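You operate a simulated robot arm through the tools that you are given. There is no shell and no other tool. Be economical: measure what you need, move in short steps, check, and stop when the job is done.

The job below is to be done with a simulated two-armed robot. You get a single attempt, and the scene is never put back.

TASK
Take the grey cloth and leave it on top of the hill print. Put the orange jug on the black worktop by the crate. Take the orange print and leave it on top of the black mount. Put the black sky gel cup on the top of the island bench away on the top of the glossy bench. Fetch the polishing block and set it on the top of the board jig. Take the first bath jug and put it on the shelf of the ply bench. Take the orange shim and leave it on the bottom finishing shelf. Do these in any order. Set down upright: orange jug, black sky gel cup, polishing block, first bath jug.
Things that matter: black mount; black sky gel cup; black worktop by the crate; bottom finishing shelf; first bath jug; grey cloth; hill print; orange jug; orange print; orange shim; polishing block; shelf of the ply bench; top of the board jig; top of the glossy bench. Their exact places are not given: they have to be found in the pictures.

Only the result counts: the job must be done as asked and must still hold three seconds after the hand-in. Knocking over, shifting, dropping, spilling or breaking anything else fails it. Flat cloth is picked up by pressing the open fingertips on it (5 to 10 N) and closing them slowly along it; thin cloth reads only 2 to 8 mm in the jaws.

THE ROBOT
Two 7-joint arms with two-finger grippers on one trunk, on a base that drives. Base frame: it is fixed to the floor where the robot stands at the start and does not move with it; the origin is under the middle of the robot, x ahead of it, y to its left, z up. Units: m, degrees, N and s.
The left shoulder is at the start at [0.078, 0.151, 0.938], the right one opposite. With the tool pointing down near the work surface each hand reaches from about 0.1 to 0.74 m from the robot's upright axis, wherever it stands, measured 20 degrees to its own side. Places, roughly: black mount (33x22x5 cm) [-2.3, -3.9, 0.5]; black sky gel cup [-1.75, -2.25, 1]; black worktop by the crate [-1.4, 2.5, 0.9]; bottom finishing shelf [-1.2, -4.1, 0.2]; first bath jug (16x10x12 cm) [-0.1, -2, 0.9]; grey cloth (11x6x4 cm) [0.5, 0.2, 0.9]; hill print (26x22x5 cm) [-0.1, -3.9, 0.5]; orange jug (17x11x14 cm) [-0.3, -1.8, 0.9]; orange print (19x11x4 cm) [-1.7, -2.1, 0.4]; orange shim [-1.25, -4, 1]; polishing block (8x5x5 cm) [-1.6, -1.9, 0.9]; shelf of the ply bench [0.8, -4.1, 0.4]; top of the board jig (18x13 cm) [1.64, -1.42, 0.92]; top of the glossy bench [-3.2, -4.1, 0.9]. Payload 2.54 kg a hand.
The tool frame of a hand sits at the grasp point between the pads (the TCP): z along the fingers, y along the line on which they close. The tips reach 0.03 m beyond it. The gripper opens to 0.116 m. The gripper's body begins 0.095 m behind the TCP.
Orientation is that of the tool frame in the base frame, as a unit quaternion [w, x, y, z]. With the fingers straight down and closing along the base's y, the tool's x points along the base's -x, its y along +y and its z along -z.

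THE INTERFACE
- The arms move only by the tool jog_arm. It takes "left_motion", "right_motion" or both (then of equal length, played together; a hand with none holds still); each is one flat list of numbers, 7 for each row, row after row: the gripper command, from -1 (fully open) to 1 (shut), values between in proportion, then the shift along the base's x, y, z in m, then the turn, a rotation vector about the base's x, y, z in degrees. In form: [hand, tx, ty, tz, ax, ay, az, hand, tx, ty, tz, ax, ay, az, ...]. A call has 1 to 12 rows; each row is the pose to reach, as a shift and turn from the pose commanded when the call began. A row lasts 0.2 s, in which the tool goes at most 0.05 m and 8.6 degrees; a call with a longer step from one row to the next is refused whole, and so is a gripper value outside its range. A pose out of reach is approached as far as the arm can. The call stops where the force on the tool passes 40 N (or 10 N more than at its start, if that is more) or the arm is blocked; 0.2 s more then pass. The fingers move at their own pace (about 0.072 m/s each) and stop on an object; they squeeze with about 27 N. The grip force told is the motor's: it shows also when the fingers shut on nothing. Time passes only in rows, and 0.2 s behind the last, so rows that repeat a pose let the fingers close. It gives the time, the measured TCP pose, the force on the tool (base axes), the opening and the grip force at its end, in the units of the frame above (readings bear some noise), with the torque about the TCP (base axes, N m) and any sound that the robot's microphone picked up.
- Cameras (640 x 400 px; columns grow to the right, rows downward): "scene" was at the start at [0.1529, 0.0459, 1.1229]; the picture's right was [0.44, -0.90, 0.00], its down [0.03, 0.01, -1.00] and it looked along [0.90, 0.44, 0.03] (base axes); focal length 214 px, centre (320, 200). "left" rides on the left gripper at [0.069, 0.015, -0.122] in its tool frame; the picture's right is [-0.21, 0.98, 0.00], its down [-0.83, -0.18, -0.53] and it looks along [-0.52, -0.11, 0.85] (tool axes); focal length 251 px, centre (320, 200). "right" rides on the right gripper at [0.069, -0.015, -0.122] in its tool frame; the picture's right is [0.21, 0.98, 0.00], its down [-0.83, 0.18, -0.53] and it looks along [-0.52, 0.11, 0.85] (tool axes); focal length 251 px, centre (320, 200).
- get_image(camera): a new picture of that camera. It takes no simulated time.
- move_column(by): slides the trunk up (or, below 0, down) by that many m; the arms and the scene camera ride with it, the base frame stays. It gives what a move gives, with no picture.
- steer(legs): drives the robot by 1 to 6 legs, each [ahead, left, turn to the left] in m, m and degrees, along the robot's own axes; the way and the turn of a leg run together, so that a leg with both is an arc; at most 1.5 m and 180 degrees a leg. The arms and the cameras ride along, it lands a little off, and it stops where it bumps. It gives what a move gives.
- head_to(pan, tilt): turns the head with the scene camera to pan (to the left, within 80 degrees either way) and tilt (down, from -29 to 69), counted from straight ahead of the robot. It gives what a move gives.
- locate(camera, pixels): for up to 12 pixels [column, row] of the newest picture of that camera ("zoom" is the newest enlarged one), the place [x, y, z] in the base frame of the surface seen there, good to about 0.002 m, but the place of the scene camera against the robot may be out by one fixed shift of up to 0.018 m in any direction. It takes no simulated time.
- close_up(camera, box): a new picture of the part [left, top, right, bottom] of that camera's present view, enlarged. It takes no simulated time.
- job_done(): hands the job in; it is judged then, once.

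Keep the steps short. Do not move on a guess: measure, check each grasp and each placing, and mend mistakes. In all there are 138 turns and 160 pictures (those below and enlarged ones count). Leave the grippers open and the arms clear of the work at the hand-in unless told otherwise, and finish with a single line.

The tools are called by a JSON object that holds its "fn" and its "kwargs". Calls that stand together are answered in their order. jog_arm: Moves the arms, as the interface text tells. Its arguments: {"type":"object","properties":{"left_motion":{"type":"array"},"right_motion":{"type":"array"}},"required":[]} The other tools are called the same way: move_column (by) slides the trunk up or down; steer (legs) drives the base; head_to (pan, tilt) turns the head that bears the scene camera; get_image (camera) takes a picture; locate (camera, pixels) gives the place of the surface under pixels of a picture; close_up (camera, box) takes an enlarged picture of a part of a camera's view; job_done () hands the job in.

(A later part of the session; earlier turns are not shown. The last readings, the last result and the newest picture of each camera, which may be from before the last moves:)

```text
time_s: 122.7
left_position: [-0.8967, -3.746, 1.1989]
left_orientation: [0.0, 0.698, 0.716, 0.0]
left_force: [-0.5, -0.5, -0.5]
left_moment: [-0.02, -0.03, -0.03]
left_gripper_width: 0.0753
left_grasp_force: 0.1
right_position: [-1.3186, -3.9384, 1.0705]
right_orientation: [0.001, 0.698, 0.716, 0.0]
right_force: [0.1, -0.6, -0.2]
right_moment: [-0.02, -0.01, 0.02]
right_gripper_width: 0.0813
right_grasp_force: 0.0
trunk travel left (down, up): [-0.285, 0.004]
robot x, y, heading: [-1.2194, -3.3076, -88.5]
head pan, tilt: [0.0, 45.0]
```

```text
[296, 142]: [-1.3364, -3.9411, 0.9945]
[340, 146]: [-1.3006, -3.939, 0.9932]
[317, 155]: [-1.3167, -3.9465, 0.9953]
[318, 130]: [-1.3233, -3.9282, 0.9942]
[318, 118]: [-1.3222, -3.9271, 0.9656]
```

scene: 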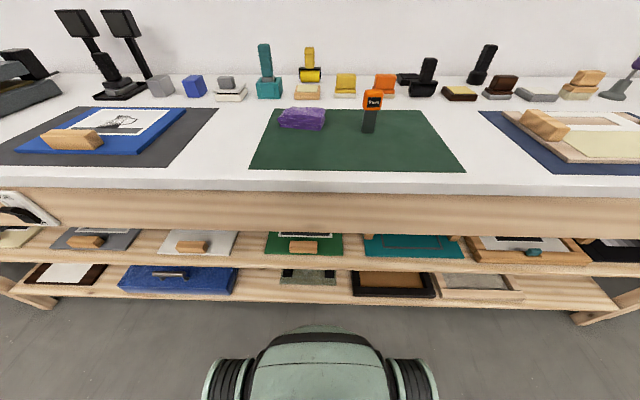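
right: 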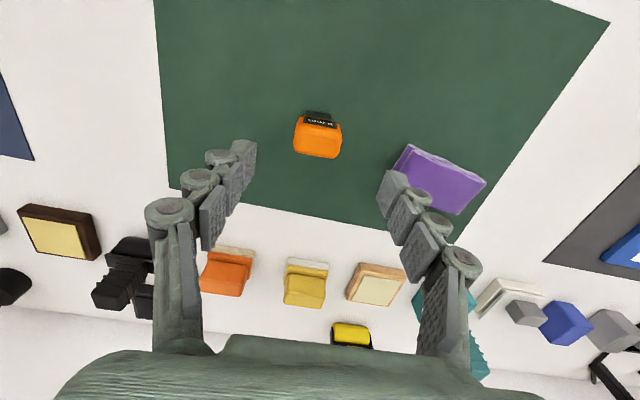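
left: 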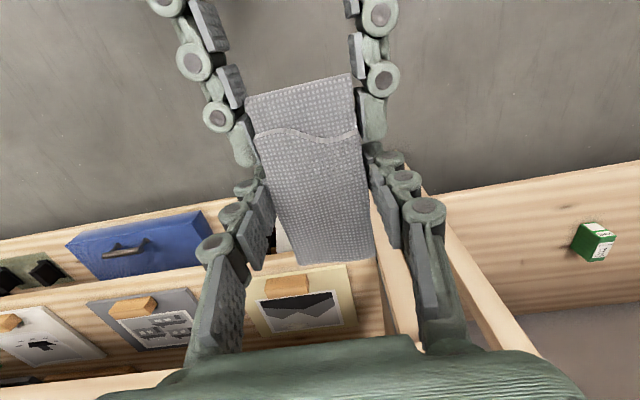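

Centre confirmed. Descending 90 mm and closing.

{"fn": "jog_arm", "kwargs": {"right_motion": [-0.4, 0, 0, -0.04, 0, 0, 0, -0.4, 0, 0, -0.075, 0, 0, 0, -0.4, 0, 0, -0.092, 0, 0, 0, 0.3, 0, 0, -0.092, 0, 0, 0, 1, 0, 0, -0.092, 0, 0, 0, 1, 0, 0, -0.092, 0, 0, 0, 1, 0, 0, -0.092, 0, 0, 0]}}

{"fn": "jog_arm", "kwargs": {"right_motion": [1, 0, 0, 0.02, 0, 0, 0, 1, 0, 0, 0.05, 0, 0, 0, 1, 0, 0, 0.09, 0, 0, 0, 1, 0, 0, 0.13, 0, 0, 0, 1, 0, 0.03, 0.15, 0, 0, 0, 1, 0, 0.07, 0.16, 0, 0, 0, 1, 0, 0.11, 0.16, 0, 0, 0, 1, 0, 0.15, 0.16, 0, 0, 0, 1, 0, 0.19, 0.16, 0, 0, 0, 1, 0.03, 0.23, 0.16, 0, 0, 0, 1, 0.06, 0.26, 0.16, 0, 0, 0]}}

{"fn": "get_image", "kwargs": {"camera": "right"}}

```text
time_s: 124.3
left_position: [-0.8962, -3.7465, 1.1984]
left_orientation: [0.001, 0.697, 0.717, 0.0]
left_force: [0.8, -0.2, 0.4]
left_moment: [0.04, -0.02, 0.02]
left_gripper_width: 0.0751
left_grasp_force: 0.1
right_position: [-1.3201, -3.9389, 0.978]
right_orientation: [0.002, 0.697, 0.717, 0.001]
right_force: [-0.4, 0.6, -0.9]
right_moment: [0.03, 0.05, -0.02]
right_gripper_width: 0.0384
right_grasp_force: 27.2
trunk travel left (down, up): [-0.285, 0.004]
robot x, y, heading: [-1.223, -3.3074, -88.4]
head pan, tilt: [0.0, 45.0]
```

```text
time_s: 126.7
left_position: [-0.8964, -3.7465, 1.1986]
left_orientation: [0.0, 0.698, 0.716, 0.001]
left_force: [0.4, 0.8, 0.4]
left_moment: [0.02, 0.02, 0.03]
left_gripper_width: 0.0755
left_grasp_force: 0.0
right_position: [-1.2556, -3.6776, 1.138]
right_orientation: [0.0, 0.699, 0.715, -0.001]
right_force: [0.5, 0.2, -0.7]
right_moment: [0.01, 0.03, 0.0]
right_gripper_width: 0.0384
right_grasp_force: 27.0
trunk travel left (down, up): [-0.285, 0.004]
robot x, y, heading: [-1.2233, -3.3103, -88.5]
head pan, tilt: [0.0, 45.0]
```

```text
96 pictures are left
```

right: 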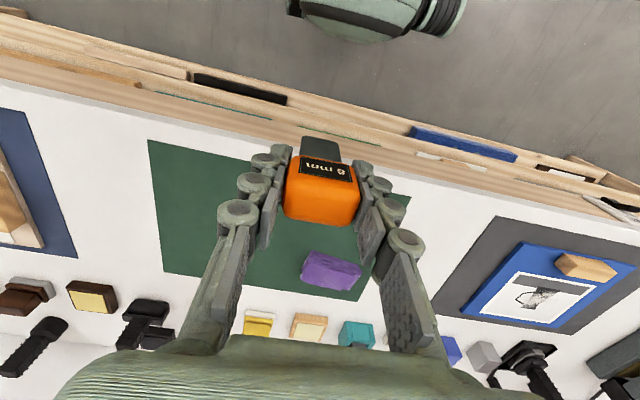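

The shim is held at 0.038. I'll back off, lower the trunk, and look at the bottom shelf for a free spot.

{"fn": "steer", "kwargs": {"legs": [[-0.45, 0, 0]]}}

{"fn": "move_column", "kwargs": {"by": -0.28}}

{"fn": "head_to", "kwargs": {"pan": 0, "tilt": 30}}

{"fn": "get_image", "kwargs": {"camera": "scene"}}

{"fn": "close_up", "kwargs": {"camera": "scene", "box": [120, 180, 520, 330]}}

```text
time_s: 129.4
left_position: [-0.9081, -3.2915, 1.1983]
left_orientation: [0.0, 0.694, 0.72, 0.0]
left_force: [-0.4, -0.2, -0.3]
left_moment: [-0.01, -0.04, 0.0]
left_gripper_width: 0.0753
left_grasp_force: 0.0
right_position: [-1.2685, -3.2282, 1.1389]
right_orientation: [0.001, 0.696, 0.718, 0.0]
right_force: [-0.8, 0.8, -0.6]
right_moment: [0.0, 0.02, 0.0]
right_gripper_width: 0.0383
right_grasp_force: 27.7
trunk travel left (down, up): [-0.285, 0.004]
robot x, y, heading: [-1.2379, -2.8554, -88.3]
head pan, tilt: [0.0, 45.0]
```

```text
time_s: 132.3
left_position: [-0.9071, -3.291, 0.918]
left_orientation: [0.0, 0.695, 0.719, 0.0]
left_force: [-0.2, 0.4, 0.2]
left_moment: [0.05, 0.01, 0.02]
left_gripper_width: 0.0755
left_grasp_force: 0.0
right_position: [-1.2679, -3.2275, 0.8588]
right_orientation: [0.001, 0.696, 0.718, -0.001]
right_force: [0.7, 0.5, -0.2]
right_moment: [0.01, 0.0, -0.01]
right_gripper_width: 0.0384
right_grasp_force: 27.4
trunk travel left (down, up): [-0.005, 0.284]
robot x, y, heading: [-1.2363, -2.8564, -88.0]
head pan, tilt: [0.0, 45.0]
```

```text
time_s: 133.1
left_position: [-0.9064, -3.2921, 0.9177]
left_orientation: [0.0, 0.694, 0.72, 0.0]
left_force: [0.1, -0.2, 0.4]
left_moment: [-0.01, -0.01, 0.0]
left_gripper_width: 0.0755
left_grasp_force: 0.1
right_position: [-1.2682, -3.2264, 0.8581]
right_orientation: [0.001, 0.695, 0.719, 0.0]
right_force: [-0.2, -0.7, -1.1]
right_moment: [0.01, 0.0, 0.02]
right_gripper_width: 0.0386
right_grasp_force: 27.6
trunk travel left (down, up): [-0.005, 0.284]
robot x, y, heading: [-1.2382, -2.8555, -88.0]
head pan, tilt: [0.0, 30.0]
```

```text
95 pictures are left
```

scene: 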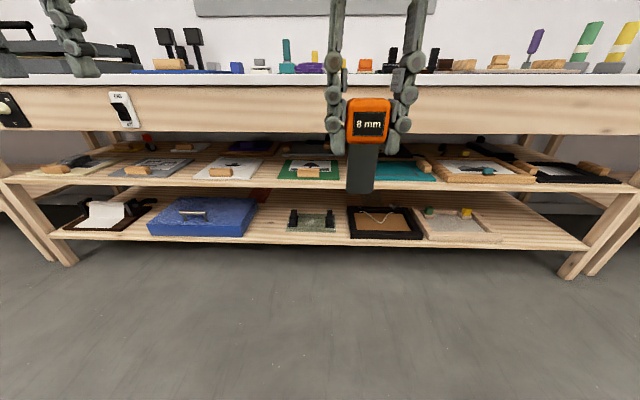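

```text
1.60 times, centred on (320, 255) of scene
```

zoom: 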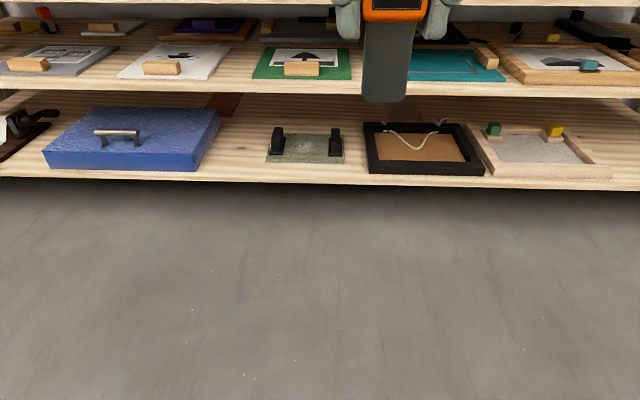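

The gap between the blue lid and the mat, around scene (268,225), looks free. I'll measure it.

{"fn": "locate", "kwargs": {"camera": "scene", "pixels": [[268, 225], [272, 238], [242, 236], [257, 204], [287, 228], [293, 215], [270, 210], [270, 240], [270, 190], [270, 183], [520, 180], [620, 183]]}}

```text
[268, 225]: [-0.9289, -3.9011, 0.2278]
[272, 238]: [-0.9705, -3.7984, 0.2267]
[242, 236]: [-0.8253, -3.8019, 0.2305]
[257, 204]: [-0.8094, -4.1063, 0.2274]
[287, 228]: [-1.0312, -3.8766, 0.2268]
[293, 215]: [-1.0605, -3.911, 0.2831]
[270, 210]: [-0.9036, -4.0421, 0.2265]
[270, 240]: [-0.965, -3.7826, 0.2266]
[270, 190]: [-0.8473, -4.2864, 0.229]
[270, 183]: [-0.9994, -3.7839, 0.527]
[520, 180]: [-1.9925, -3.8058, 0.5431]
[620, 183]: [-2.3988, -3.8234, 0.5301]
```

Sliding left to x≈-0.92, then tipping the hand level and lowering it.

{"fn": "steer", "kwargs": {"legs": [[0, 0.31, 0]]}}

{"fn": "jog_arm", "kwargs": {"right_motion": [1, 0, -0.02, -0.03, -8.5, 0, 0, 1, 0, -0.04, -0.06, -17, 0, 0, 1, 0, -0.06, -0.09, -25.5, 0, 0, 1, 0, -0.08, -0.12, -34, 0, 0, 1, 0, -0.1, -0.15, -42.5, 0, 0, 1, 0, -0.12, -0.18, -51, 0, 0, 1, 0, -0.14, -0.21, -59.5, 0, 0, 1, 0, -0.16, -0.24, -68, 0, 0, 1, 0, -0.18, -0.27, -75, 0, 0, 1, 0, -0.2, -0.3, -80, 0, 0, 1, 0, -0.2, -0.34, -80, 0, 0]}}

{"fn": "get_image", "kwargs": {"camera": "scene"}}

```text
time_s: 136.6
left_position: [-0.599, -3.2815, 0.9185]
left_orientation: [0.0, 0.695, 0.719, 0.0]
left_force: [0.9, -0.3, 0.0]
left_moment: [0.05, 0.0, 0.0]
left_gripper_width: 0.0755
left_grasp_force: 0.0
right_position: [-0.9595, -3.2178, 0.8583]
right_orientation: [0.001, 0.695, 0.719, 0.001]
right_force: [0.5, 0.0, -0.5]
right_moment: [-0.01, -0.05, -0.03]
right_gripper_width: 0.0383
right_grasp_force: 27.4
trunk travel left (down, up): [-0.005, 0.284]
robot x, y, heading: [-0.9288, -2.846, -87.8]
head pan, tilt: [0.0, 30.0]
```

```text
time_s: 139.0
left_position: [-0.5993, -3.2805, 0.9174]
left_orientation: [0.0, 0.694, 0.72, -0.001]
left_force: [-0.1, 0.7, -0.4]
left_moment: [0.01, 0.0, -0.02]
left_gripper_width: 0.0754
left_grasp_force: 0.1
right_position: [-0.9559, -3.4168, 0.5219]
right_orientation: [0.446, 0.532, 0.551, -0.462]
right_force: [1.5, -0.2, -0.3]
right_moment: [-0.03, 0.02, 0.01]
right_gripper_width: 0.0384
right_grasp_force: 26.9
right hand out of reach, approached as far as the arm can: row 11
trunk travel left (down, up): [-0.005, 0.284]
robot x, y, heading: [-0.9311, -2.8431, -87.7]
head pan, tilt: [0.0, 30.0]
```

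```text
93 pictures are left
```

scene: 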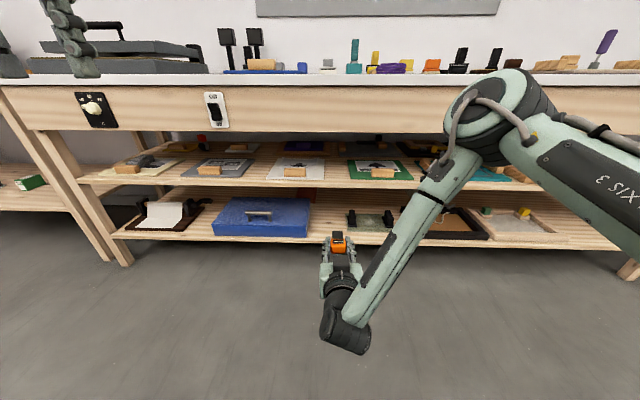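

Low and near was out of reach, so I'll go lower while extending forward.

{"fn": "jog_arm", "kwargs": {"right_motion": [1, 0, -0.04, -0.01, 0, 0, 0, 1, 0, -0.08, -0.03, 0, 0, 0, 1, 0, -0.12, -0.05, 0, 0, 0, 1, 0, -0.13, -0.09, 0, 0, 0, 1, 0, -0.13, -0.13, 0, 0, 0, 1, 0, -0.13, -0.17, 0, 0, 0, 1, 0, -0.13, -0.2, 0, 0, 0, 1, 0, -0.13, -0.22, 0, 0, 0, 1, 0, -0.13, -0.22, 0, 0, 0]}}

{"fn": "get_image", "kwargs": {"camera": "scene"}}

```text
time_s: 141.0
left_position: [-0.5991, -3.2821, 0.9183]
left_orientation: [0.0, 0.695, 0.719, 0.0]
left_force: [0.6, -0.5, -0.7]
left_moment: [0.04, -0.03, 0.01]
left_gripper_width: 0.0753
left_grasp_force: 0.0
right_position: [-0.8832, -3.5558, 0.3627]
right_orientation: [0.407, 0.564, 0.548, -0.465]
right_force: [0.0, -0.1, -0.7]
right_moment: [-0.01, 0.0, -0.01]
right_gripper_width: 0.0385
right_grasp_force: 27.3
right hand out of reach, approached as far as the arm can: row 1, 2, 3, 4, 5, 6, 7, 8, 9
trunk travel left (down, up): [-0.005, 0.284]
robot x, y, heading: [-0.9257, -2.8487, -88.1]
head pan, tilt: [0.0, 30.0]
```

```text
92 pictures are left
```

scene: 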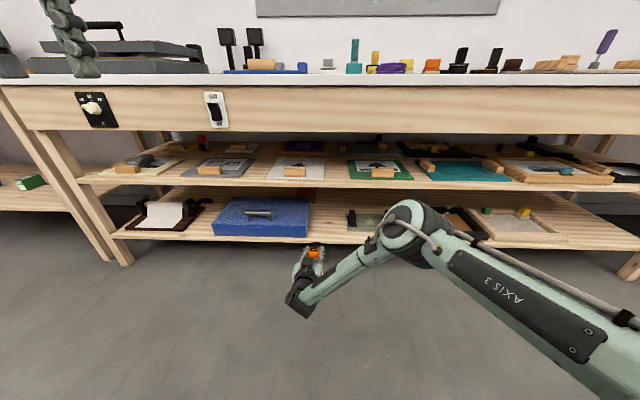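

That's a joint limit with a nearly level hand at this height. A 30° nose-down hand should be easier, and the shim needn't stand, so I'll correct the orientation and try.

{"fn": "jog_arm", "kwargs": {"right_motion": [1, -0.02, 0, 0, 5, -1, 1, 1, -0.04, 0, 0, 11, -2, 2.5, 1, -0.06, 0, 0, 16, -3.2, 3.8, 1, -0.06, 0, -0.02, 16, -3.2, 3.8, 1, -0.06, 0, -0.04, 16, -3.2, 3.8, 1, -0.06, 0, -0.04, 16, -3.2, 3.8]}}

{"fn": "get_image", "kwargs": {"camera": "scene"}}

```text
time_s: 142.4
left_position: [-0.5987, -3.2816, 0.9185]
left_orientation: [0.0, 0.695, 0.719, 0.0]
left_force: [-0.2, 0.0, 0.7]
left_moment: [-0.01, 0.01, 0.03]
left_gripper_width: 0.0756
left_grasp_force: 0.0
right_position: [-0.9446, -3.5556, 0.3245]
right_orientation: [0.356, 0.609, 0.614, -0.354]
right_force: [-0.3, 0.6, -0.4]
right_moment: [0.02, 0.01, 0.01]
right_gripper_width: 0.0381
right_grasp_force: 28.0
trunk travel left (down, up): [-0.005, 0.284]
robot x, y, heading: [-0.9294, -2.845, -88.1]
head pan, tilt: [0.0, 30.0]
```

```text
91 pictures are left
```

scene: 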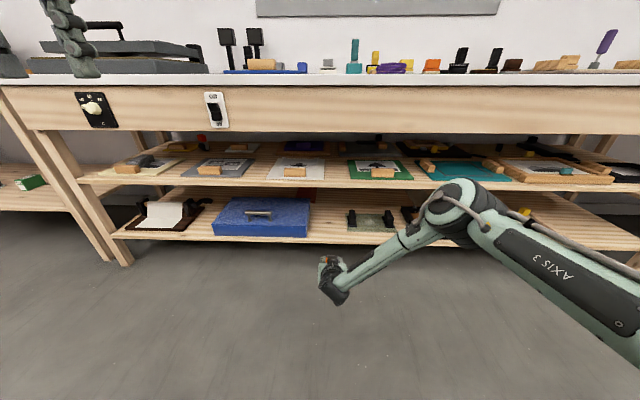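

That pose is reached exactly. Before driving in, I'll check where the elbow is against the shelf front.

{"fn": "locate", "kwargs": {"camera": "scene", "pixels": [[450, 205], [432, 200], [470, 185], [440, 230], [380, 265], [335, 285], [328, 258]]}}

```text
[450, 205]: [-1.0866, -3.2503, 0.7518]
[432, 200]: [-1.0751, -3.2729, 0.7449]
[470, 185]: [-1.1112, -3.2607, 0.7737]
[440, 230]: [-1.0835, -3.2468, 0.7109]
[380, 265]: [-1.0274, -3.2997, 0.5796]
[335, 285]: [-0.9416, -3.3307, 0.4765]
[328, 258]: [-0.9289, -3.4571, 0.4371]
```

The elbow is well clear. Driving ahead 0.34 m with the shim over the shelf.

{"fn": "steer", "kwargs": {"legs": [[0.34, 0, 0]]}}

{"fn": "get_image", "kwargs": {"camera": "right"}}

{"fn": "head_to", "kwargs": {"pan": 0, "tilt": 45}}

{"fn": "get_image", "kwargs": {"camera": "scene"}}

```text
time_s: 144.6
left_position: [-0.5897, -3.6171, 0.9175]
left_orientation: [0.001, 0.696, 0.718, 0.0]
left_force: [0.2, 1.0, 0.4]
left_moment: [0.01, 0.02, 0.01]
left_gripper_width: 0.0754
left_grasp_force: 0.1
right_position: [-0.9359, -3.8919, 0.3242]
right_orientation: [0.355, 0.611, 0.613, -0.355]
right_force: [0.3, -0.1, -0.2]
right_moment: [0.01, 0.0, -0.01]
right_gripper_width: 0.0384
right_grasp_force: 26.7
trunk travel left (down, up): [-0.005, 0.284]
robot x, y, heading: [-0.9185, -3.18, -88.1]
head pan, tilt: [0.0, 30.0]
```

```text
90 pictures are left
```

right: 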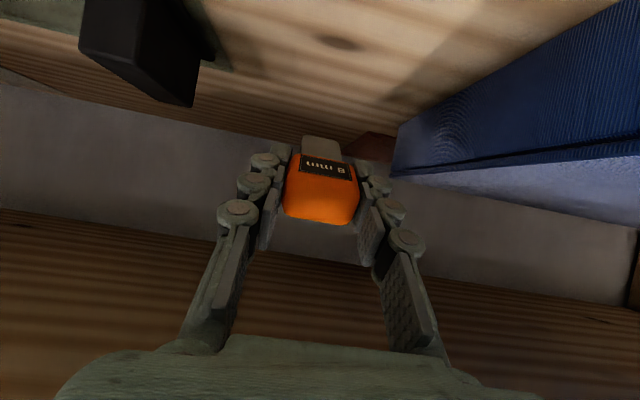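

```text
time_s: 145.4
left_position: [-0.5898, -3.6171, 0.9181]
left_orientation: [0.001, 0.696, 0.718, 0.0]
left_force: [-0.2, 0.9, 1.3]
left_moment: [0.02, -0.01, 0.0]
left_gripper_width: 0.0753
left_grasp_force: 0.1
right_position: [-0.9364, -3.89, 0.3245]
right_orientation: [0.355, 0.61, 0.613, -0.355]
right_force: [-0.2, 0.3, -0.4]
right_moment: [0.04, 0.03, 0.04]
right_gripper_width: 0.0381
right_grasp_force: 26.8
trunk travel left (down, up): [-0.005, 0.284]
robot x, y, heading: [-0.9195, -3.1794, -88.1]
head pan, tilt: [0.0, 45.0]
```

```text
89 pictures are left
```

scene: 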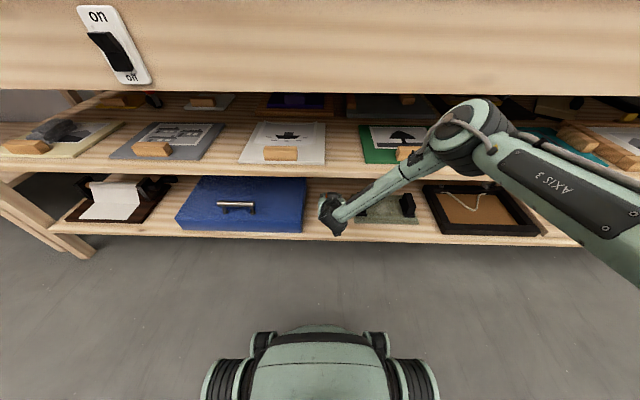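

Checking clearances to the blue lid and the black handle.

{"fn": "locate", "kwargs": {"camera": "right", "pixels": [[395, 170], [420, 160], [500, 70], [190, 100], [200, 60], [320, 80], [380, 148]]}}

```text
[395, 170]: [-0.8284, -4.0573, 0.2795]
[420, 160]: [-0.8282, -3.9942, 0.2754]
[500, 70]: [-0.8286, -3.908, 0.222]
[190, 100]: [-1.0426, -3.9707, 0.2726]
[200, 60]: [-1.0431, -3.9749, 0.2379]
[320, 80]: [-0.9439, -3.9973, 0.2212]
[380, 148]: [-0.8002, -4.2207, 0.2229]
```

The gap is centred on the hand, and the shelf is at 0.2215. Lowering, then creeping to contact.

{"fn": "jog_arm", "kwargs": {"right_motion": [1, 0, 0, -0.02, 0, 0, 0, 1, 0, 0, -0.035, 0, 0, 0, 1, 0, 0, -0.043, 0, 0, 0]}}

{"fn": "jog_arm", "kwargs": {"right_motion": [1, 0, 0, -0.003, 0, 0, 0, 1, 0, 0, -0.006, 0, 0, 0]}}

```text
time_s: 146.2
left_position: [-0.5894, -3.6173, 0.9184]
left_orientation: [0.0, 0.696, 0.718, 0.0]
left_force: [-1.0, -0.1, -0.4]
left_moment: [-0.02, -0.01, 0.0]
left_gripper_width: 0.0755
left_grasp_force: 0.1
right_position: [-0.9282, -3.8941, 0.2857]
right_orientation: [0.35, 0.613, 0.613, -0.355]
right_force: [0.2, 1.0, -1.5]
right_moment: [0.02, 0.0, -0.01]
right_gripper_width: 0.0383
right_grasp_force: 26.6
right hand out of reach, approached as far as the arm can: row 2, 3
trunk travel left (down, up): [-0.005, 0.284]
robot x, y, heading: [-0.914, -3.1825, -88.0]
head pan, tilt: [0.0, 45.0]
```

```text
time_s: 146.8
left_position: [-0.5903, -3.617, 0.9183]
left_orientation: [0.0, 0.696, 0.718, 0.001]
left_force: [-0.1, 0.3, 0.2]
left_moment: [0.01, 0.0, 0.01]
left_gripper_width: 0.0756
left_grasp_force: 0.1
right_position: [-0.9267, -3.895, 0.281]
right_orientation: [0.35, 0.614, 0.612, -0.356]
right_force: [-1.0, 0.2, -1.2]
right_moment: [0.0, 0.02, 0.0]
right_gripper_width: 0.0383
right_grasp_force: 27.2
trunk travel left (down, up): [-0.005, 0.284]
robot x, y, heading: [-0.9226, -3.1811, -88.4]
head pan, tilt: [0.0, 45.0]
```

{"fn": "jog_arm", "kwargs": {"right_motion": [1, 0, 0, -0.004, 1, 0, 0, 1, 0, 0, -0.007, 2, 0, 0, 1, 0, 0, -0.009, 2, 0, 0]}}

{"fn": "get_image", "kwargs": {"camera": "right"}}

```text
time_s: 147.6
left_position: [-0.5901, -3.6178, 0.9189]
left_orientation: [0.0, 0.696, 0.718, 0.0]
left_force: [-0.8, 1.0, 0.7]
left_moment: [0.0, 0.01, -0.03]
left_gripper_width: 0.0757
left_grasp_force: 0.0
right_position: [-0.9277, -3.8931, 0.2689]
right_orientation: [0.343, 0.617, 0.618, -0.345]
right_force: [0.8, 0.8, -1.6]
right_moment: [0.03, -0.02, 0.02]
right_gripper_width: 0.0386
right_grasp_force: 27.2
trunk travel left (down, up): [-0.005, 0.284]
robot x, y, heading: [-0.9208, -3.1786, -88.0]
head pan, tilt: [0.0, 45.0]
```

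```text
88 pictures are left
```

right: 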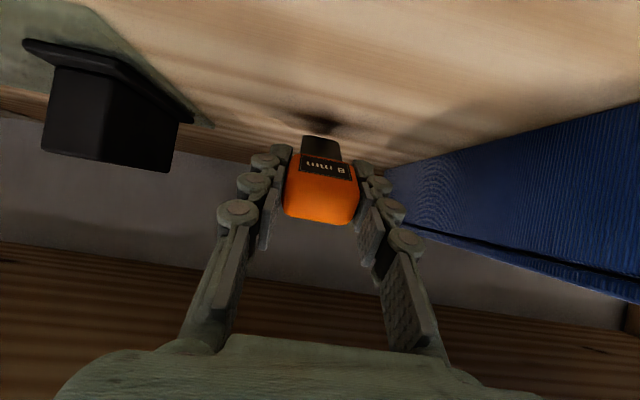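

The foot's shadow is almost at the foot. I'll creep a little more.

{"fn": "jog_arm", "kwargs": {"right_motion": [1, 0, 0, -0.003, 0, 0, 0, 1, 0, 0, -0.005, 0, 0, 0]}}

{"fn": "jog_arm", "kwargs": {"right_motion": [1, 0, 0, -0.003, 0, 0, 0, 1, 0, 0, -0.005, 0, 0, 0]}}

```text
time_s: 148.2
left_position: [-0.5899, -3.6178, 0.9185]
left_orientation: [0.0, 0.696, 0.718, 0.0]
left_force: [-0.5, 1.0, 0.9]
left_moment: [-0.01, 0.03, 0.0]
left_gripper_width: 0.0754
left_grasp_force: 0.0
right_position: [-0.9278, -3.8947, 0.2646]
right_orientation: [0.344, 0.617, 0.619, -0.344]
right_force: [-0.2, 0.3, -0.2]
right_moment: [0.02, -0.01, -0.01]
right_gripper_width: 0.0383
right_grasp_force: 26.7
trunk travel left (down, up): [-0.005, 0.284]
robot x, y, heading: [-0.9162, -3.1786, -88.1]
head pan, tilt: [0.0, 45.0]
```

```text
time_s: 148.8
left_position: [-0.5903, -3.6164, 0.9181]
left_orientation: [0.002, 0.696, 0.718, -0.001]
left_force: [-0.2, 0.2, 1.0]
left_moment: [-0.03, 0.04, 0.04]
left_gripper_width: 0.0751
left_grasp_force: 0.0
right_position: [-0.9264, -3.8954, 0.2624]
right_orientation: [0.344, 0.617, 0.618, -0.346]
right_force: [-0.9, 2.6, 10.9]
right_moment: [-0.62, -0.02, -0.03]
right_gripper_width: 0.0384
right_grasp_force: 27.0
trunk travel left (down, up): [-0.005, 0.284]
robot x, y, heading: [-0.923, -3.1814, -88.3]
head pan, tilt: [0.0, 45.0]
```

Contact (11 N). I'll ease up 2 mm, open, and draw back along the fingers.

{"fn": "jog_arm", "kwargs": {"right_motion": [1, 0, 0, 0.003, 0, 0, 0, 0.2, 0, 0, 0.003, 0, 0, 0, -0.2, 0, 0, 0.003, 0, 0, 0, -0.2, 0, 0, 0.003, 0, 0, 0, -0.2, 0, 0.03, 0.02, 0, 0, 0, -0.2, 0, 0.06, 0.035, 0, 0, 0, -0.2, 0, 0.09, 0.05, 0, 0, 0, -0.2, 0, 0.12, 0.06, 0, 0, 0]}}

{"fn": "steer", "kwargs": {"legs": [[-0.33, 0, 0]]}}

{"fn": "head_to", "kwargs": {"pan": 0, "tilt": 32}}

{"fn": "get_image", "kwargs": {"camera": "scene"}}

```text
time_s: 150.6
left_position: [-0.5908, -3.6177, 0.9178]
left_orientation: [-0.001, 0.696, 0.718, 0.0]
left_force: [0.0, -0.1, 0.5]
left_moment: [-0.02, 0.01, 0.01]
left_gripper_width: 0.0755
left_grasp_force: 0.1
right_position: [-0.9273, -3.7723, 0.3198]
right_orientation: [0.343, 0.617, 0.618, -0.344]
right_force: [0.1, 1.2, 0.2]
right_moment: [0.01, -0.01, -0.04]
right_gripper_width: 0.0696
right_grasp_force: 0.1
trunk travel left (down, up): [-0.005, 0.284]
robot x, y, heading: [-0.9196, -3.1797, -88.3]
head pan, tilt: [0.0, 45.0]
```

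```text
time_s: 152.7
left_position: [-0.6021, -3.2931, 0.9186]
left_orientation: [0.001, 0.699, 0.715, 0.0]
left_force: [0.1, -0.2, 0.2]
left_moment: [0.0, -0.01, 0.0]
left_gripper_width: 0.0749
left_grasp_force: 0.0
right_position: [-0.9396, -3.4458, 0.3199]
right_orientation: [0.343, 0.619, 0.617, -0.345]
right_force: [0.2, -0.8, 0.7]
right_moment: [0.02, -0.01, 0.0]
right_gripper_width: 0.0694
right_grasp_force: 0.1
trunk travel left (down, up): [-0.005, 0.284]
robot x, y, heading: [-0.9293, -2.8545, -88.9]
head pan, tilt: [0.0, 45.0]
```

```text
time_s: 153.5
left_position: [-0.6012, -3.2936, 0.9179]
left_orientation: [0.0, 0.698, 0.716, 0.0]
left_force: [0.3, -0.9, 0.0]
left_moment: [0.02, -0.02, -0.02]
left_gripper_width: 0.0755
left_grasp_force: 0.1
right_position: [-0.9395, -3.4468, 0.32]
right_orientation: [0.344, 0.618, 0.617, -0.345]
right_force: [-0.1, 0.0, 0.1]
right_moment: [0.01, -0.03, -0.01]
right_gripper_width: 0.0698
right_grasp_force: 0.1
trunk travel left (down, up): [-0.005, 0.284]
robot x, y, heading: [-0.9281, -2.8546, -88.6]
head pan, tilt: [0.0, 32.0]
```

```text
87 pictures are left
```

scene: 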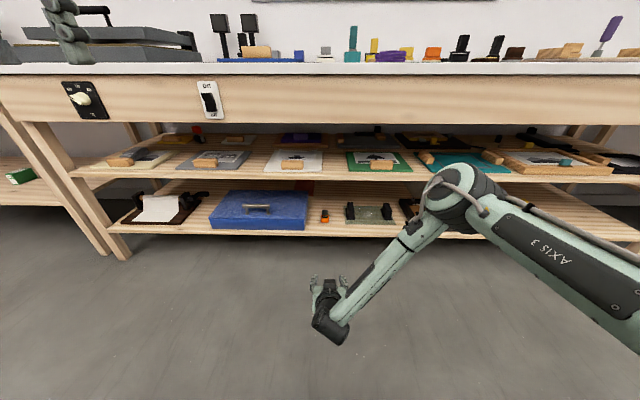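

The shim lies on the bottom shelf at (325,215). Now I fold the right arm up and turn to the island for the yellow jug.

{"fn": "jog_arm", "kwargs": {"right_motion": [-1, 0, 0.015, 0.043, 4.8, 0, 0, -1, 0, 0.03, 0.086, 9.7, 0, 0, -1, 0, 0.045, 0.13, 14.5, 0, 0, -1, 0, 0.06, 0.173, 19.3, 0, 0, -1, 0, 0.075, 0.216, 24.2, 0, 0, -1, 0, 0.09, 0.26, 29, 0, 0, -1, 0, 0.105, 0.303, 33.8, 0, 0, -1, 0, 0.12, 0.346, 38.7, 0, 0, -1, 0, 0.135, 0.39, 43.5, 0, 0, -1, 0, 0.15, 0.433, 48.3, 0, 0, -1, 0, 0.165, 0.476, 53.2, 0, 0, -1, 0, 0.18, 0.52, 58, 0, 0]}}

{"fn": "move_column", "kwargs": {"by": 0.25}}

{"fn": "jog_arm", "kwargs": {"left_motion": [-1, 0, 0.03, 0.02, 0, 0, 0, -1, 0, 0.06, 0.04, 0, 0, 0], "right_motion": [-1, 0, 0.03, 0.03, 0, 0, 0, -1, 0, 0.05, 0.06, 0, 0, 0]}}

{"fn": "steer", "kwargs": {"legs": [[0, 0.75, 0], [0, 0, 178]]}}

{"fn": "head_to", "kwargs": {"pan": 0, "tilt": 30}}

{"fn": "get_image", "kwargs": {"camera": "scene"}}

```text
time_s: 156.1
left_position: [-0.6009, -3.2927, 0.9182]
left_orientation: [0.0, 0.698, 0.716, 0.0]
left_force: [-0.5, -1.3, -0.5]
left_moment: [0.03, 0.02, 0.01]
left_gripper_width: 0.0754
left_grasp_force: 0.2
right_position: [-0.9387, -3.2662, 0.8435]
right_orientation: [0.0, 0.707, 0.707, -0.003]
right_force: [0.2, -0.6, -0.4]
right_moment: [0.03, -0.01, 0.03]
right_gripper_width: 0.1162
right_grasp_force: 0.0
trunk travel left (down, up): [-0.005, 0.284]
robot x, y, heading: [-0.9282, -2.8511, -88.6]
head pan, tilt: [0.0, 32.0]
```

```text
time_s: 158.7
left_position: [-0.6015, -3.2939, 1.168]
left_orientation: [0.0, 0.699, 0.715, 0.0]
left_force: [-0.9, 0.0, -0.7]
left_moment: [0.0, -0.01, 0.01]
left_gripper_width: 0.0756
left_grasp_force: 0.0
right_position: [-0.9385, -3.2673, 1.0927]
right_orientation: [-0.001, 0.707, 0.707, -0.003]
right_force: [0.0, 0.2, 0.2]
right_moment: [-0.01, 0.0, -0.02]
right_gripper_width: 0.116
right_grasp_force: 0.3
trunk travel left (down, up): [-0.255, 0.034]
robot x, y, heading: [-0.9275, -2.8503, -88.6]
head pan, tilt: [0.0, 32.0]
```

```text
time_s: 159.3
left_position: [-0.6016, -3.2314, 1.21]
left_orientation: [0.001, 0.698, 0.716, 0.0]
left_force: [0.3, 0.6, -0.1]
left_moment: [-0.03, 0.01, -0.01]
left_gripper_width: 0.1163
left_grasp_force: 0.0
right_position: [-0.9369, -3.2157, 1.1527]
right_orientation: [0.0, 0.707, 0.707, -0.004]
right_force: [0.3, 0.3, -0.1]
right_moment: [-0.06, 0.0, -0.02]
right_gripper_width: 0.116
right_grasp_force: 0.0
trunk travel left (down, up): [-0.255, 0.034]
robot x, y, heading: [-0.9277, -2.8487, -88.7]
head pan, tilt: [0.0, 32.0]
```

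```text
time_s: 174.3
left_position: [-0.4858, -2.4383, 1.2086]
left_orientation: [0.0, -0.698, 0.716, 0.0]
left_force: [-0.1, -0.6, 0.2]
left_moment: [-0.04, 0.0, -0.01]
left_gripper_width: 0.1158
left_grasp_force: 0.1
right_position: [-0.1506, -2.4696, 1.1532]
right_orientation: [0.002, -0.689, 0.725, 0.0]
right_force: [0.4, -0.5, 0.5]
right_moment: [0.0, -0.03, 0.04]
right_gripper_width: 0.116
right_grasp_force: 0.0
trunk travel left (down, up): [-0.255, 0.034]
robot x, y, heading: [-0.1785, -2.8348, 88.5]
head pan, tilt: [0.0, 32.0]
```

```text
time_s: 174.9
left_position: [-0.4849, -2.4382, 1.2084]
left_orientation: [0.001, -0.698, 0.716, 0.0]
left_force: [0.1, -0.6, -0.1]
left_moment: [-0.02, -0.01, -0.01]
left_gripper_width: 0.1163
left_grasp_force: 0.0
right_position: [-0.1502, -2.4697, 1.1521]
right_orientation: [0.002, -0.69, 0.724, 0.0]
right_force: [0.6, 0.3, -0.7]
right_moment: [0.0, -0.01, 0.03]
right_gripper_width: 0.116
right_grasp_force: 0.0
trunk travel left (down, up): [-0.255, 0.034]
robot x, y, heading: [-0.1787, -2.8304, 88.6]
head pan, tilt: [0.0, 30.0]
```

```text
86 pictures are left
```

scene: 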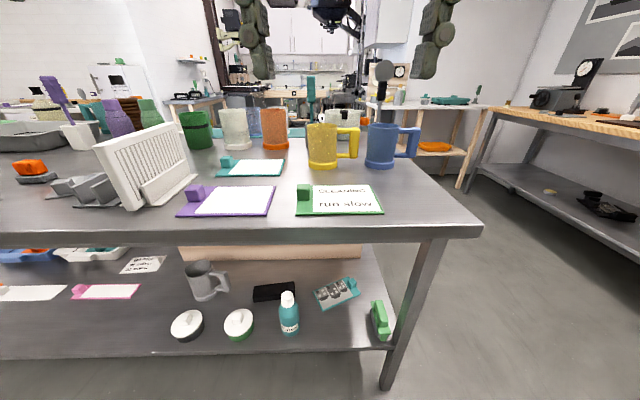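

Clipboards lie beside the jugs, and they may say which bath is first. I'll read them.

{"fn": "close_up", "kwargs": {"camera": "scene", "box": [170, 140, 410, 230]}}

{"fn": "close_up", "kwargs": {"camera": "scene", "box": [0, 240, 240, 350]}}

{"fn": "get_image", "kwargs": {"camera": "right"}}

{"fn": "get_image", "kwargs": {"camera": "left"}}

```text
2.67 times, centred on (290, 185) of scene
```

zoom: 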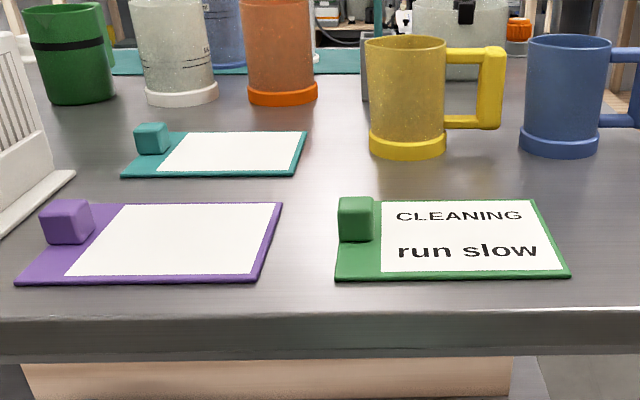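

```text
2.67 times, centred on (120, 295) of scene
```

zoom: 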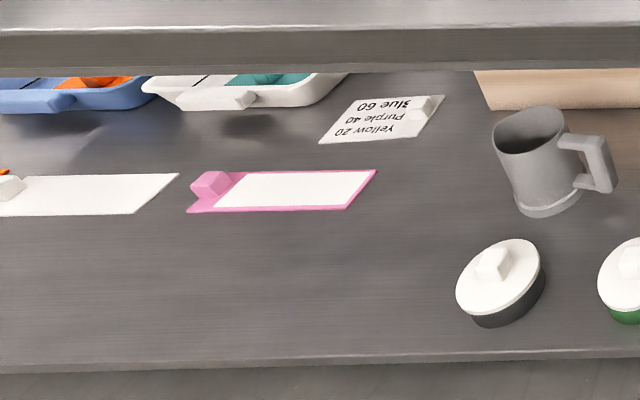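

```text
83 pictures are left
```

right: 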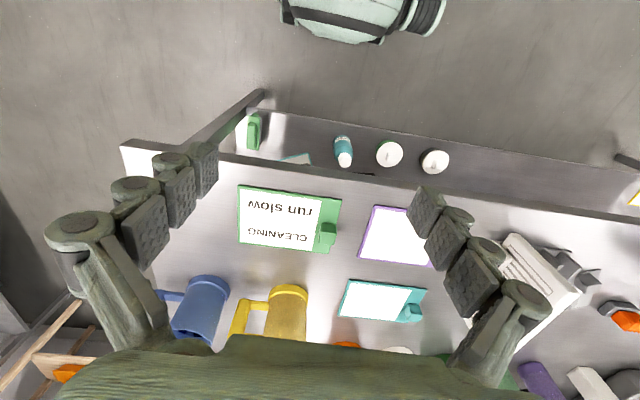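

```text
82 pictures are left
```

left: 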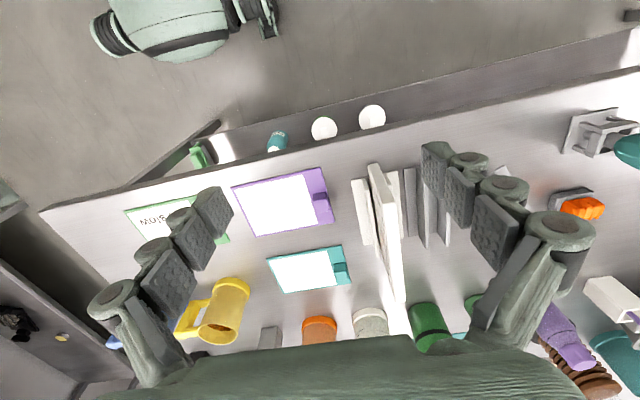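

The sheet lists Yellow, Purple, Blue, so yellow is first, and that also matches the place. I'll measure the yellow jug.

{"fn": "locate", "kwargs": {"camera": "scene", "pixels": [[308, 140], [335, 140], [322, 145], [322, 165], [309, 165], [336, 165], [355, 143], [345, 130], [322, 124], [390, 232], [322, 180]]}}

{"fn": "close_up", "kwargs": {"camera": "right", "box": [160, 260, 340, 350]}}

{"fn": "locate", "kwargs": {"camera": "right", "pixels": [[270, 293], [307, 296], [289, 287], [265, 335], [305, 335], [240, 318], [255, 303], [288, 310]]}}

```text
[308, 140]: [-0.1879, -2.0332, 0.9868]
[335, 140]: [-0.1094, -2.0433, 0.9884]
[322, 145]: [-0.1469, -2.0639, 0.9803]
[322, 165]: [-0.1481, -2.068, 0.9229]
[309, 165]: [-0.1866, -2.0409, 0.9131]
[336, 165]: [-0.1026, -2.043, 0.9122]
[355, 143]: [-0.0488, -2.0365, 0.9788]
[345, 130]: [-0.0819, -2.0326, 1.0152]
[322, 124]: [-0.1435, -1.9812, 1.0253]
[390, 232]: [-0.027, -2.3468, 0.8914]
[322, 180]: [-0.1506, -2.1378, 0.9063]
```

```text
3.56 times, centred on (250, 305) of right
```

zoom: 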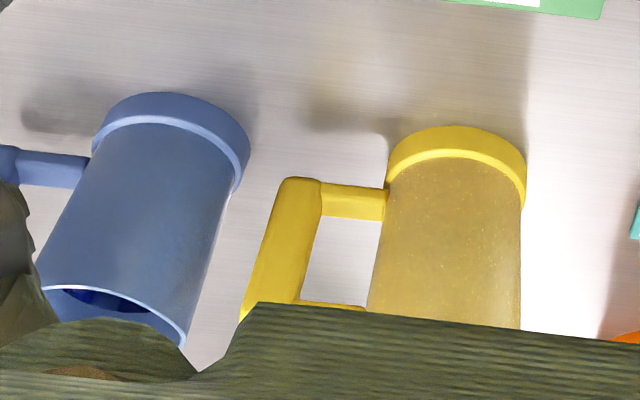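

```text
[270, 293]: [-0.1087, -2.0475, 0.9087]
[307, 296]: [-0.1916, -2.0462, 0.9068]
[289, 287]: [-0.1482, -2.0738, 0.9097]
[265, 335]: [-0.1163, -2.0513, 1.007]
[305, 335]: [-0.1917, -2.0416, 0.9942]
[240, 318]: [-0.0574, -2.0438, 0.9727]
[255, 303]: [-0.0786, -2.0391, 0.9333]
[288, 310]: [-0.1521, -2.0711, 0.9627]
```

Jug body: x -0.19..-0.107, centre (-0.149,-2.027), base on the table at 0.906, handle loop toward +x. It must stand on the low shelf, so I'll grip the body with a 30° nose-down hand, with one finger passing through the handle loop. First I drive in and tip the hand.

{"fn": "steer", "kwargs": {"legs": [[0.12, 0, 0]]}}

{"fn": "jog_arm", "kwargs": {"right_motion": [-1, 0, 0, 0.0, 8, 0, 0, -1, 0, 0, 0.0, 16, 0, 0, -1, 0, 0, 0, 24, 0, 0, -1, 0, 0.02, -0.01, 32, 0, 0, -1, 0, 0.04, -0.02, 40, 0, 0, -1, 0, 0.06, -0.03, 48, 0, 0, -1, 0, 0.08, -0.04, 55, 0, 0, -1, 0, 0.1, -0.06, 60, 0, 0, -1, 0, 0.12, -0.08, 60, 0, 0, -1, 0, 0.14, -0.1, 60, 0, 0, -1, 0, 0.14, -0.1, 60, 0, 0]}}

{"fn": "get_image", "kwargs": {"camera": "right"}}

{"fn": "get_image", "kwargs": {"camera": "scene"}}

```text
time_s: 176.2
left_position: [-0.4814, -2.3173, 1.2088]
left_orientation: [-0.001, -0.699, 0.715, 0.0]
left_force: [0.9, 1.6, -0.8]
left_moment: [-0.05, 0.01, 0.02]
left_gripper_width: 0.1161
left_grasp_force: 0.0
right_position: [-0.1471, -2.3499, 1.1513]
right_orientation: [0.002, -0.689, 0.724, 0.0]
right_force: [-0.5, 0.4, -0.4]
right_moment: [-0.06, 0.01, 0.02]
right_gripper_width: 0.116
right_grasp_force: 0.1
trunk travel left (down, up): [-0.255, 0.034]
robot x, y, heading: [-0.1746, -2.711, 88.5]
head pan, tilt: [0.0, 30.0]
```

```text
time_s: 178.6
left_position: [-0.4814, -2.319, 1.2101]
left_orientation: [0.0, -0.699, 0.716, -0.001]
left_force: [0.8, 0.2, -0.5]
left_moment: [0.01, 0.05, -0.03]
left_gripper_width: 0.1159
left_grasp_force: 0.1
right_position: [-0.149, -2.2115, 1.0522]
right_orientation: [0.348, -0.597, 0.625, 0.363]
right_force: [0.7, -0.2, -0.6]
right_moment: [-0.01, 0.01, 0.0]
right_gripper_width: 0.116
right_grasp_force: 0.1
trunk travel left (down, up): [-0.255, 0.034]
robot x, y, heading: [-0.1765, -2.7162, 88.7]
head pan, tilt: [0.0, 30.0]
```

```text
80 pictures are left
```

right: 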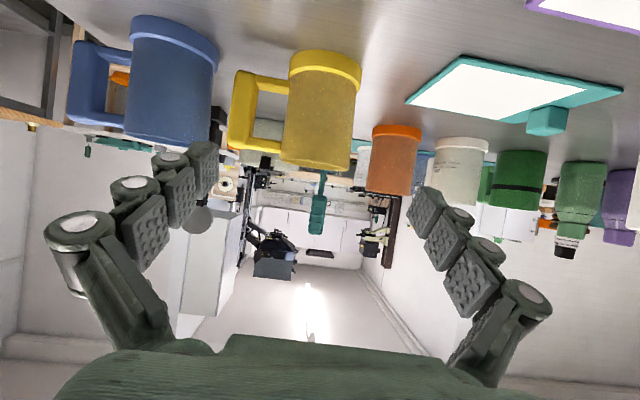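

```text
79 pictures are left
```

scene: 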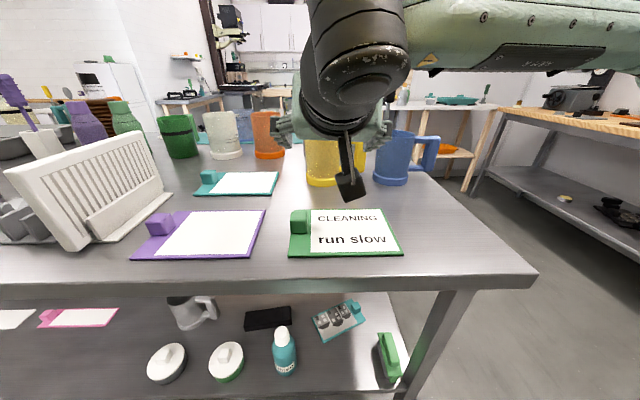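

{"fn": "close_up", "kwargs": {"camera": "right", "box": [210, 30, 390, 180]}}

{"fn": "locate", "kwargs": {"camera": "right", "pixels": [[289, 70], [358, 80], [322, 75], [283, 150], [350, 155], [270, 80], [262, 150], [240, 110], [258, 95], [275, 122], [320, 130]]}}

```text
2.67 times, centred on (300, 105) of right
```

zoom: 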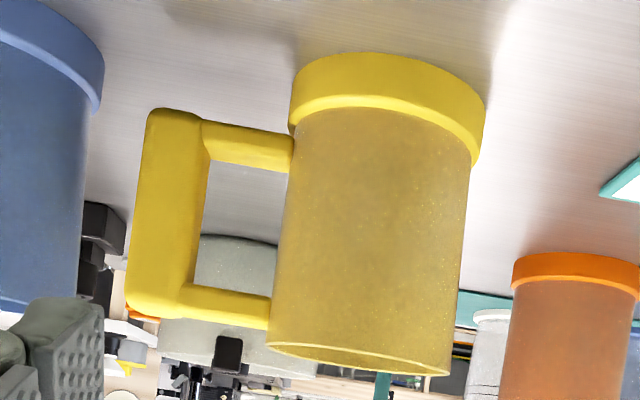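

```text
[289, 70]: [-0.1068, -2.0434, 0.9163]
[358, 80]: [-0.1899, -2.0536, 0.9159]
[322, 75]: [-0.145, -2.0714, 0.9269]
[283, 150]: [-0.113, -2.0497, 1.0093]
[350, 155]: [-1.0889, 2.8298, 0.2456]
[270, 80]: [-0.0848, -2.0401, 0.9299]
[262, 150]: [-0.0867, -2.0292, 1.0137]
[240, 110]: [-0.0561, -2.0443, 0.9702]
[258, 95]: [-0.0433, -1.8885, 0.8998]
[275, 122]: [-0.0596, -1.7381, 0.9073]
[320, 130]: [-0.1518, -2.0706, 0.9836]
```

{"fn": "locate", "kwargs": {"camera": "zoom", "pixels": [[250, 162], [230, 293], [198, 220], [292, 230], [284, 230], [460, 230], [464, 240], [375, 230], [375, 365], [250, 130], [375, 100]]}}

```text
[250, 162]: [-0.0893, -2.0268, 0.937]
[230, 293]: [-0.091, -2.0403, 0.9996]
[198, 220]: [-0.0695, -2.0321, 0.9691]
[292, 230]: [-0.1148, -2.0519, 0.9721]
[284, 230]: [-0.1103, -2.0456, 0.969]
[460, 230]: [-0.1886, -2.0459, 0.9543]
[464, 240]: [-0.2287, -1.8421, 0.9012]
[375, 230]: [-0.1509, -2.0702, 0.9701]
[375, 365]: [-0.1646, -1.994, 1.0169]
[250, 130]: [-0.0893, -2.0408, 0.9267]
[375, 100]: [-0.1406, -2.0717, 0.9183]
```

The loop is open for z .938-.998 and x -.107..-.070, and the body centre is (-0.149,-2.029). I'll raise 17 mm onto the approach line and slide along the tool axis partway, then check.

{"fn": "jog_arm", "kwargs": {"right_motion": [-0.72, -0.009, 0, 0.017, 0, 0, 0, -0.72, -0.007, 0.035, -0.003, 0, 0, 0, -0.72, -0.005, 0.07, -0.023, 0, 0, 0, -0.72, -0.004, 0.1, -0.041, 0, 0, 0, -0.72, -0.004, 0.1, -0.041, 0, 0, 0]}}

{"fn": "get_image", "kwargs": {"camera": "right"}}

```text
time_s: 179.8
left_position: [-0.482, -2.3192, 1.2099]
left_orientation: [0.001, -0.698, 0.716, 0.0]
left_force: [-0.4, -0.2, 0.0]
left_moment: [-0.02, -0.01, 0.01]
left_gripper_width: 0.1161
left_grasp_force: 0.1
right_position: [-0.1508, -2.1114, 1.0103]
right_orientation: [0.347, -0.596, 0.627, 0.363]
right_force: [0.1, -0.1, -0.4]
right_moment: [0.02, -0.04, 0.03]
right_gripper_width: 0.0997
right_grasp_force: 0.0
trunk travel left (down, up): [-0.255, 0.034]
robot x, y, heading: [-0.1745, -2.7173, 88.5]
head pan, tilt: [0.0, 30.0]
```

```text
77 pictures are left
```

right: 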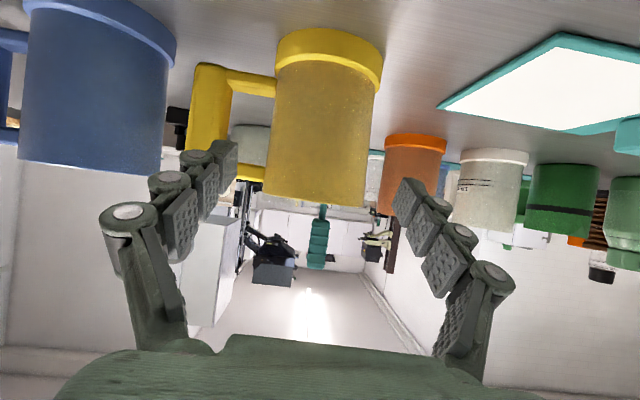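

Aligned so far. 45 mm more, then look.

{"fn": "jog_arm", "kwargs": {"right_motion": [-0.72, 0.001, 0.02, -0.0115, 0, 0, 0, -0.72, 0.002, 0.04, -0.023, 0, 0, 0]}}

{"fn": "get_image", "kwargs": {"camera": "right"}}

```text
time_s: 180.4
left_position: [-0.4806, -2.3183, 1.2093]
left_orientation: [0.0, -0.699, 0.715, 0.0]
left_force: [0.2, -0.6, -0.8]
left_moment: [-0.06, 0.0, -0.03]
left_gripper_width: 0.116
left_grasp_force: 0.0
right_position: [-0.1491, -2.0696, 0.9884]
right_orientation: [0.347, -0.596, 0.627, 0.363]
right_force: [0.4, 0.4, 0.1]
right_moment: [-0.01, -0.02, 0.0]
right_gripper_width: 0.0999
right_grasp_force: 0.0
trunk travel left (down, up): [-0.255, 0.034]
robot x, y, heading: [-0.1757, -2.7122, 88.4]
head pan, tilt: [0.0, 30.0]
```

```text
76 pictures are left
```

right: 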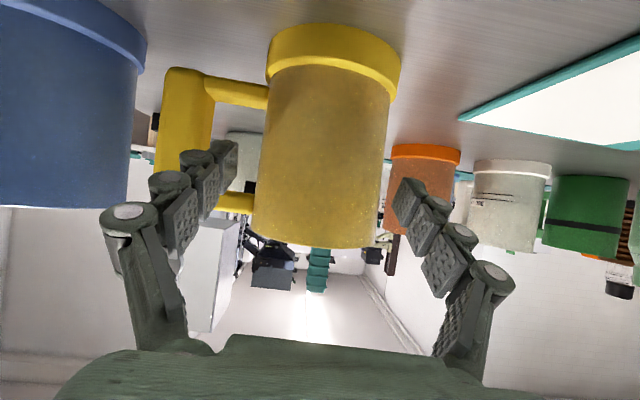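

Centred, with the finger in line with the loop. Last 33 mm, then close.

{"fn": "jog_arm", "kwargs": {"right_motion": [-0.72, 0.001, 0.017, -0.01, 0, 0, 0, -0.72, 0.0015, 0.033, -0.02, 0, 0, 0, -0.72, 0.0015, 0.033, -0.02, 0, 0, 0]}}

{"fn": "jog_arm", "kwargs": {"right_motion": [-0.3, 0, 0, 0, 0, 0, 0, 0.2, 0, 0, 0, 0, 0, 0, 1, 0, 0, 0, 0, 0, 0, 1, 0, 0, 0, 0, 0, 0]}}

{"fn": "get_image", "kwargs": {"camera": "right"}}

```text
time_s: 181.2
left_position: [-0.4816, -2.3184, 1.2091]
left_orientation: [0.0, -0.699, 0.715, 0.001]
left_force: [-0.1, -0.1, -0.6]
left_moment: [0.02, 0.0, 0.0]
left_gripper_width: 0.116
left_grasp_force: 0.0
right_position: [-0.1485, -2.0368, 0.9665]
right_orientation: [0.348, -0.595, 0.628, 0.362]
right_force: [-0.5, 0.1, 0.1]
right_moment: [0.01, 0.0, 0.02]
right_gripper_width: 0.0998
right_grasp_force: 0.0
trunk travel left (down, up): [-0.255, 0.034]
robot x, y, heading: [-0.1751, -2.7158, 88.6]
head pan, tilt: [0.0, 30.0]
```

```text
time_s: 182.2
left_position: [-0.4814, -2.3185, 1.2084]
left_orientation: [0.001, -0.698, 0.716, 0.0]
left_force: [-0.9, -0.7, -1.2]
left_moment: [-0.02, 0.01, 0.0]
left_gripper_width: 0.116
left_grasp_force: 0.0
right_position: [-0.1488, -2.0372, 0.97]
right_orientation: [0.347, -0.596, 0.628, 0.362]
right_force: [-2.3, -0.6, 1.6]
right_moment: [-0.02, -0.22, 0.02]
right_gripper_width: 0.0833
right_grasp_force: 27.1
trunk travel left (down, up): [-0.255, 0.034]
robot x, y, heading: [-0.1731, -2.7156, 88.7]
head pan, tilt: [0.0, 30.0]
```

```text
75 pictures are left
```

right: 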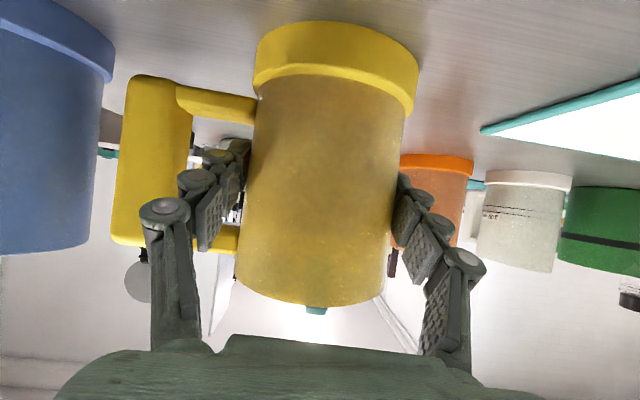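

Gripped at 0.083. Lifting slowly, then drawing back.

{"fn": "jog_arm", "kwargs": {"right_motion": [1, 0, 0, 0.01, 0, 0, 0, 1, 0, 0, 0.025, 0, 0, 0, 1, 0, 0, 0.045, 0, 0, 0, 1, 0, 0, 0.07, 0, 0, 0, 1, 0, -0.02, 0.09, 0, 0, 0, 1, 0, -0.05, 0.1, 0, 0, 0, 1, 0, -0.08, 0.1, 0, 0, 0, 1, 0, -0.11, 0.1, 0, 0, 0, 1, 0, -0.14, 0.1, 0, 0, 0]}}

{"fn": "get_image", "kwargs": {"camera": "right"}}

{"fn": "get_image", "kwargs": {"camera": "scene"}}

```text
time_s: 184.2
left_position: [-0.4811, -2.3176, 1.2096]
left_orientation: [0.0, -0.698, 0.716, 0.0]
left_force: [0.1, 0.5, 0.3]
left_moment: [0.01, 0.02, 0.0]
left_gripper_width: 0.1159
left_grasp_force: 0.1
right_position: [-0.1484, -2.18, 1.0664]
right_orientation: [0.347, -0.595, 0.628, 0.362]
right_force: [0.2, -0.1, -6.2]
right_moment: [-0.05, 0.02, 0.0]
right_gripper_width: 0.0827
right_grasp_force: 26.7
trunk travel left (down, up): [-0.255, 0.034]
robot x, y, heading: [-0.1738, -2.7143, 88.8]
head pan, tilt: [0.0, 30.0]
```

```text
74 pictures are left
```

right: 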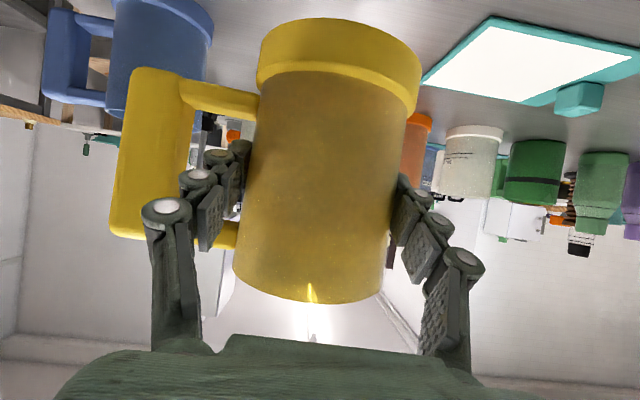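

```text
73 pictures are left
```

scene: 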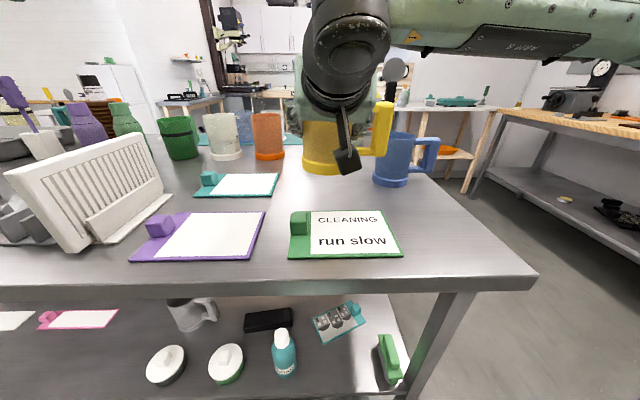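

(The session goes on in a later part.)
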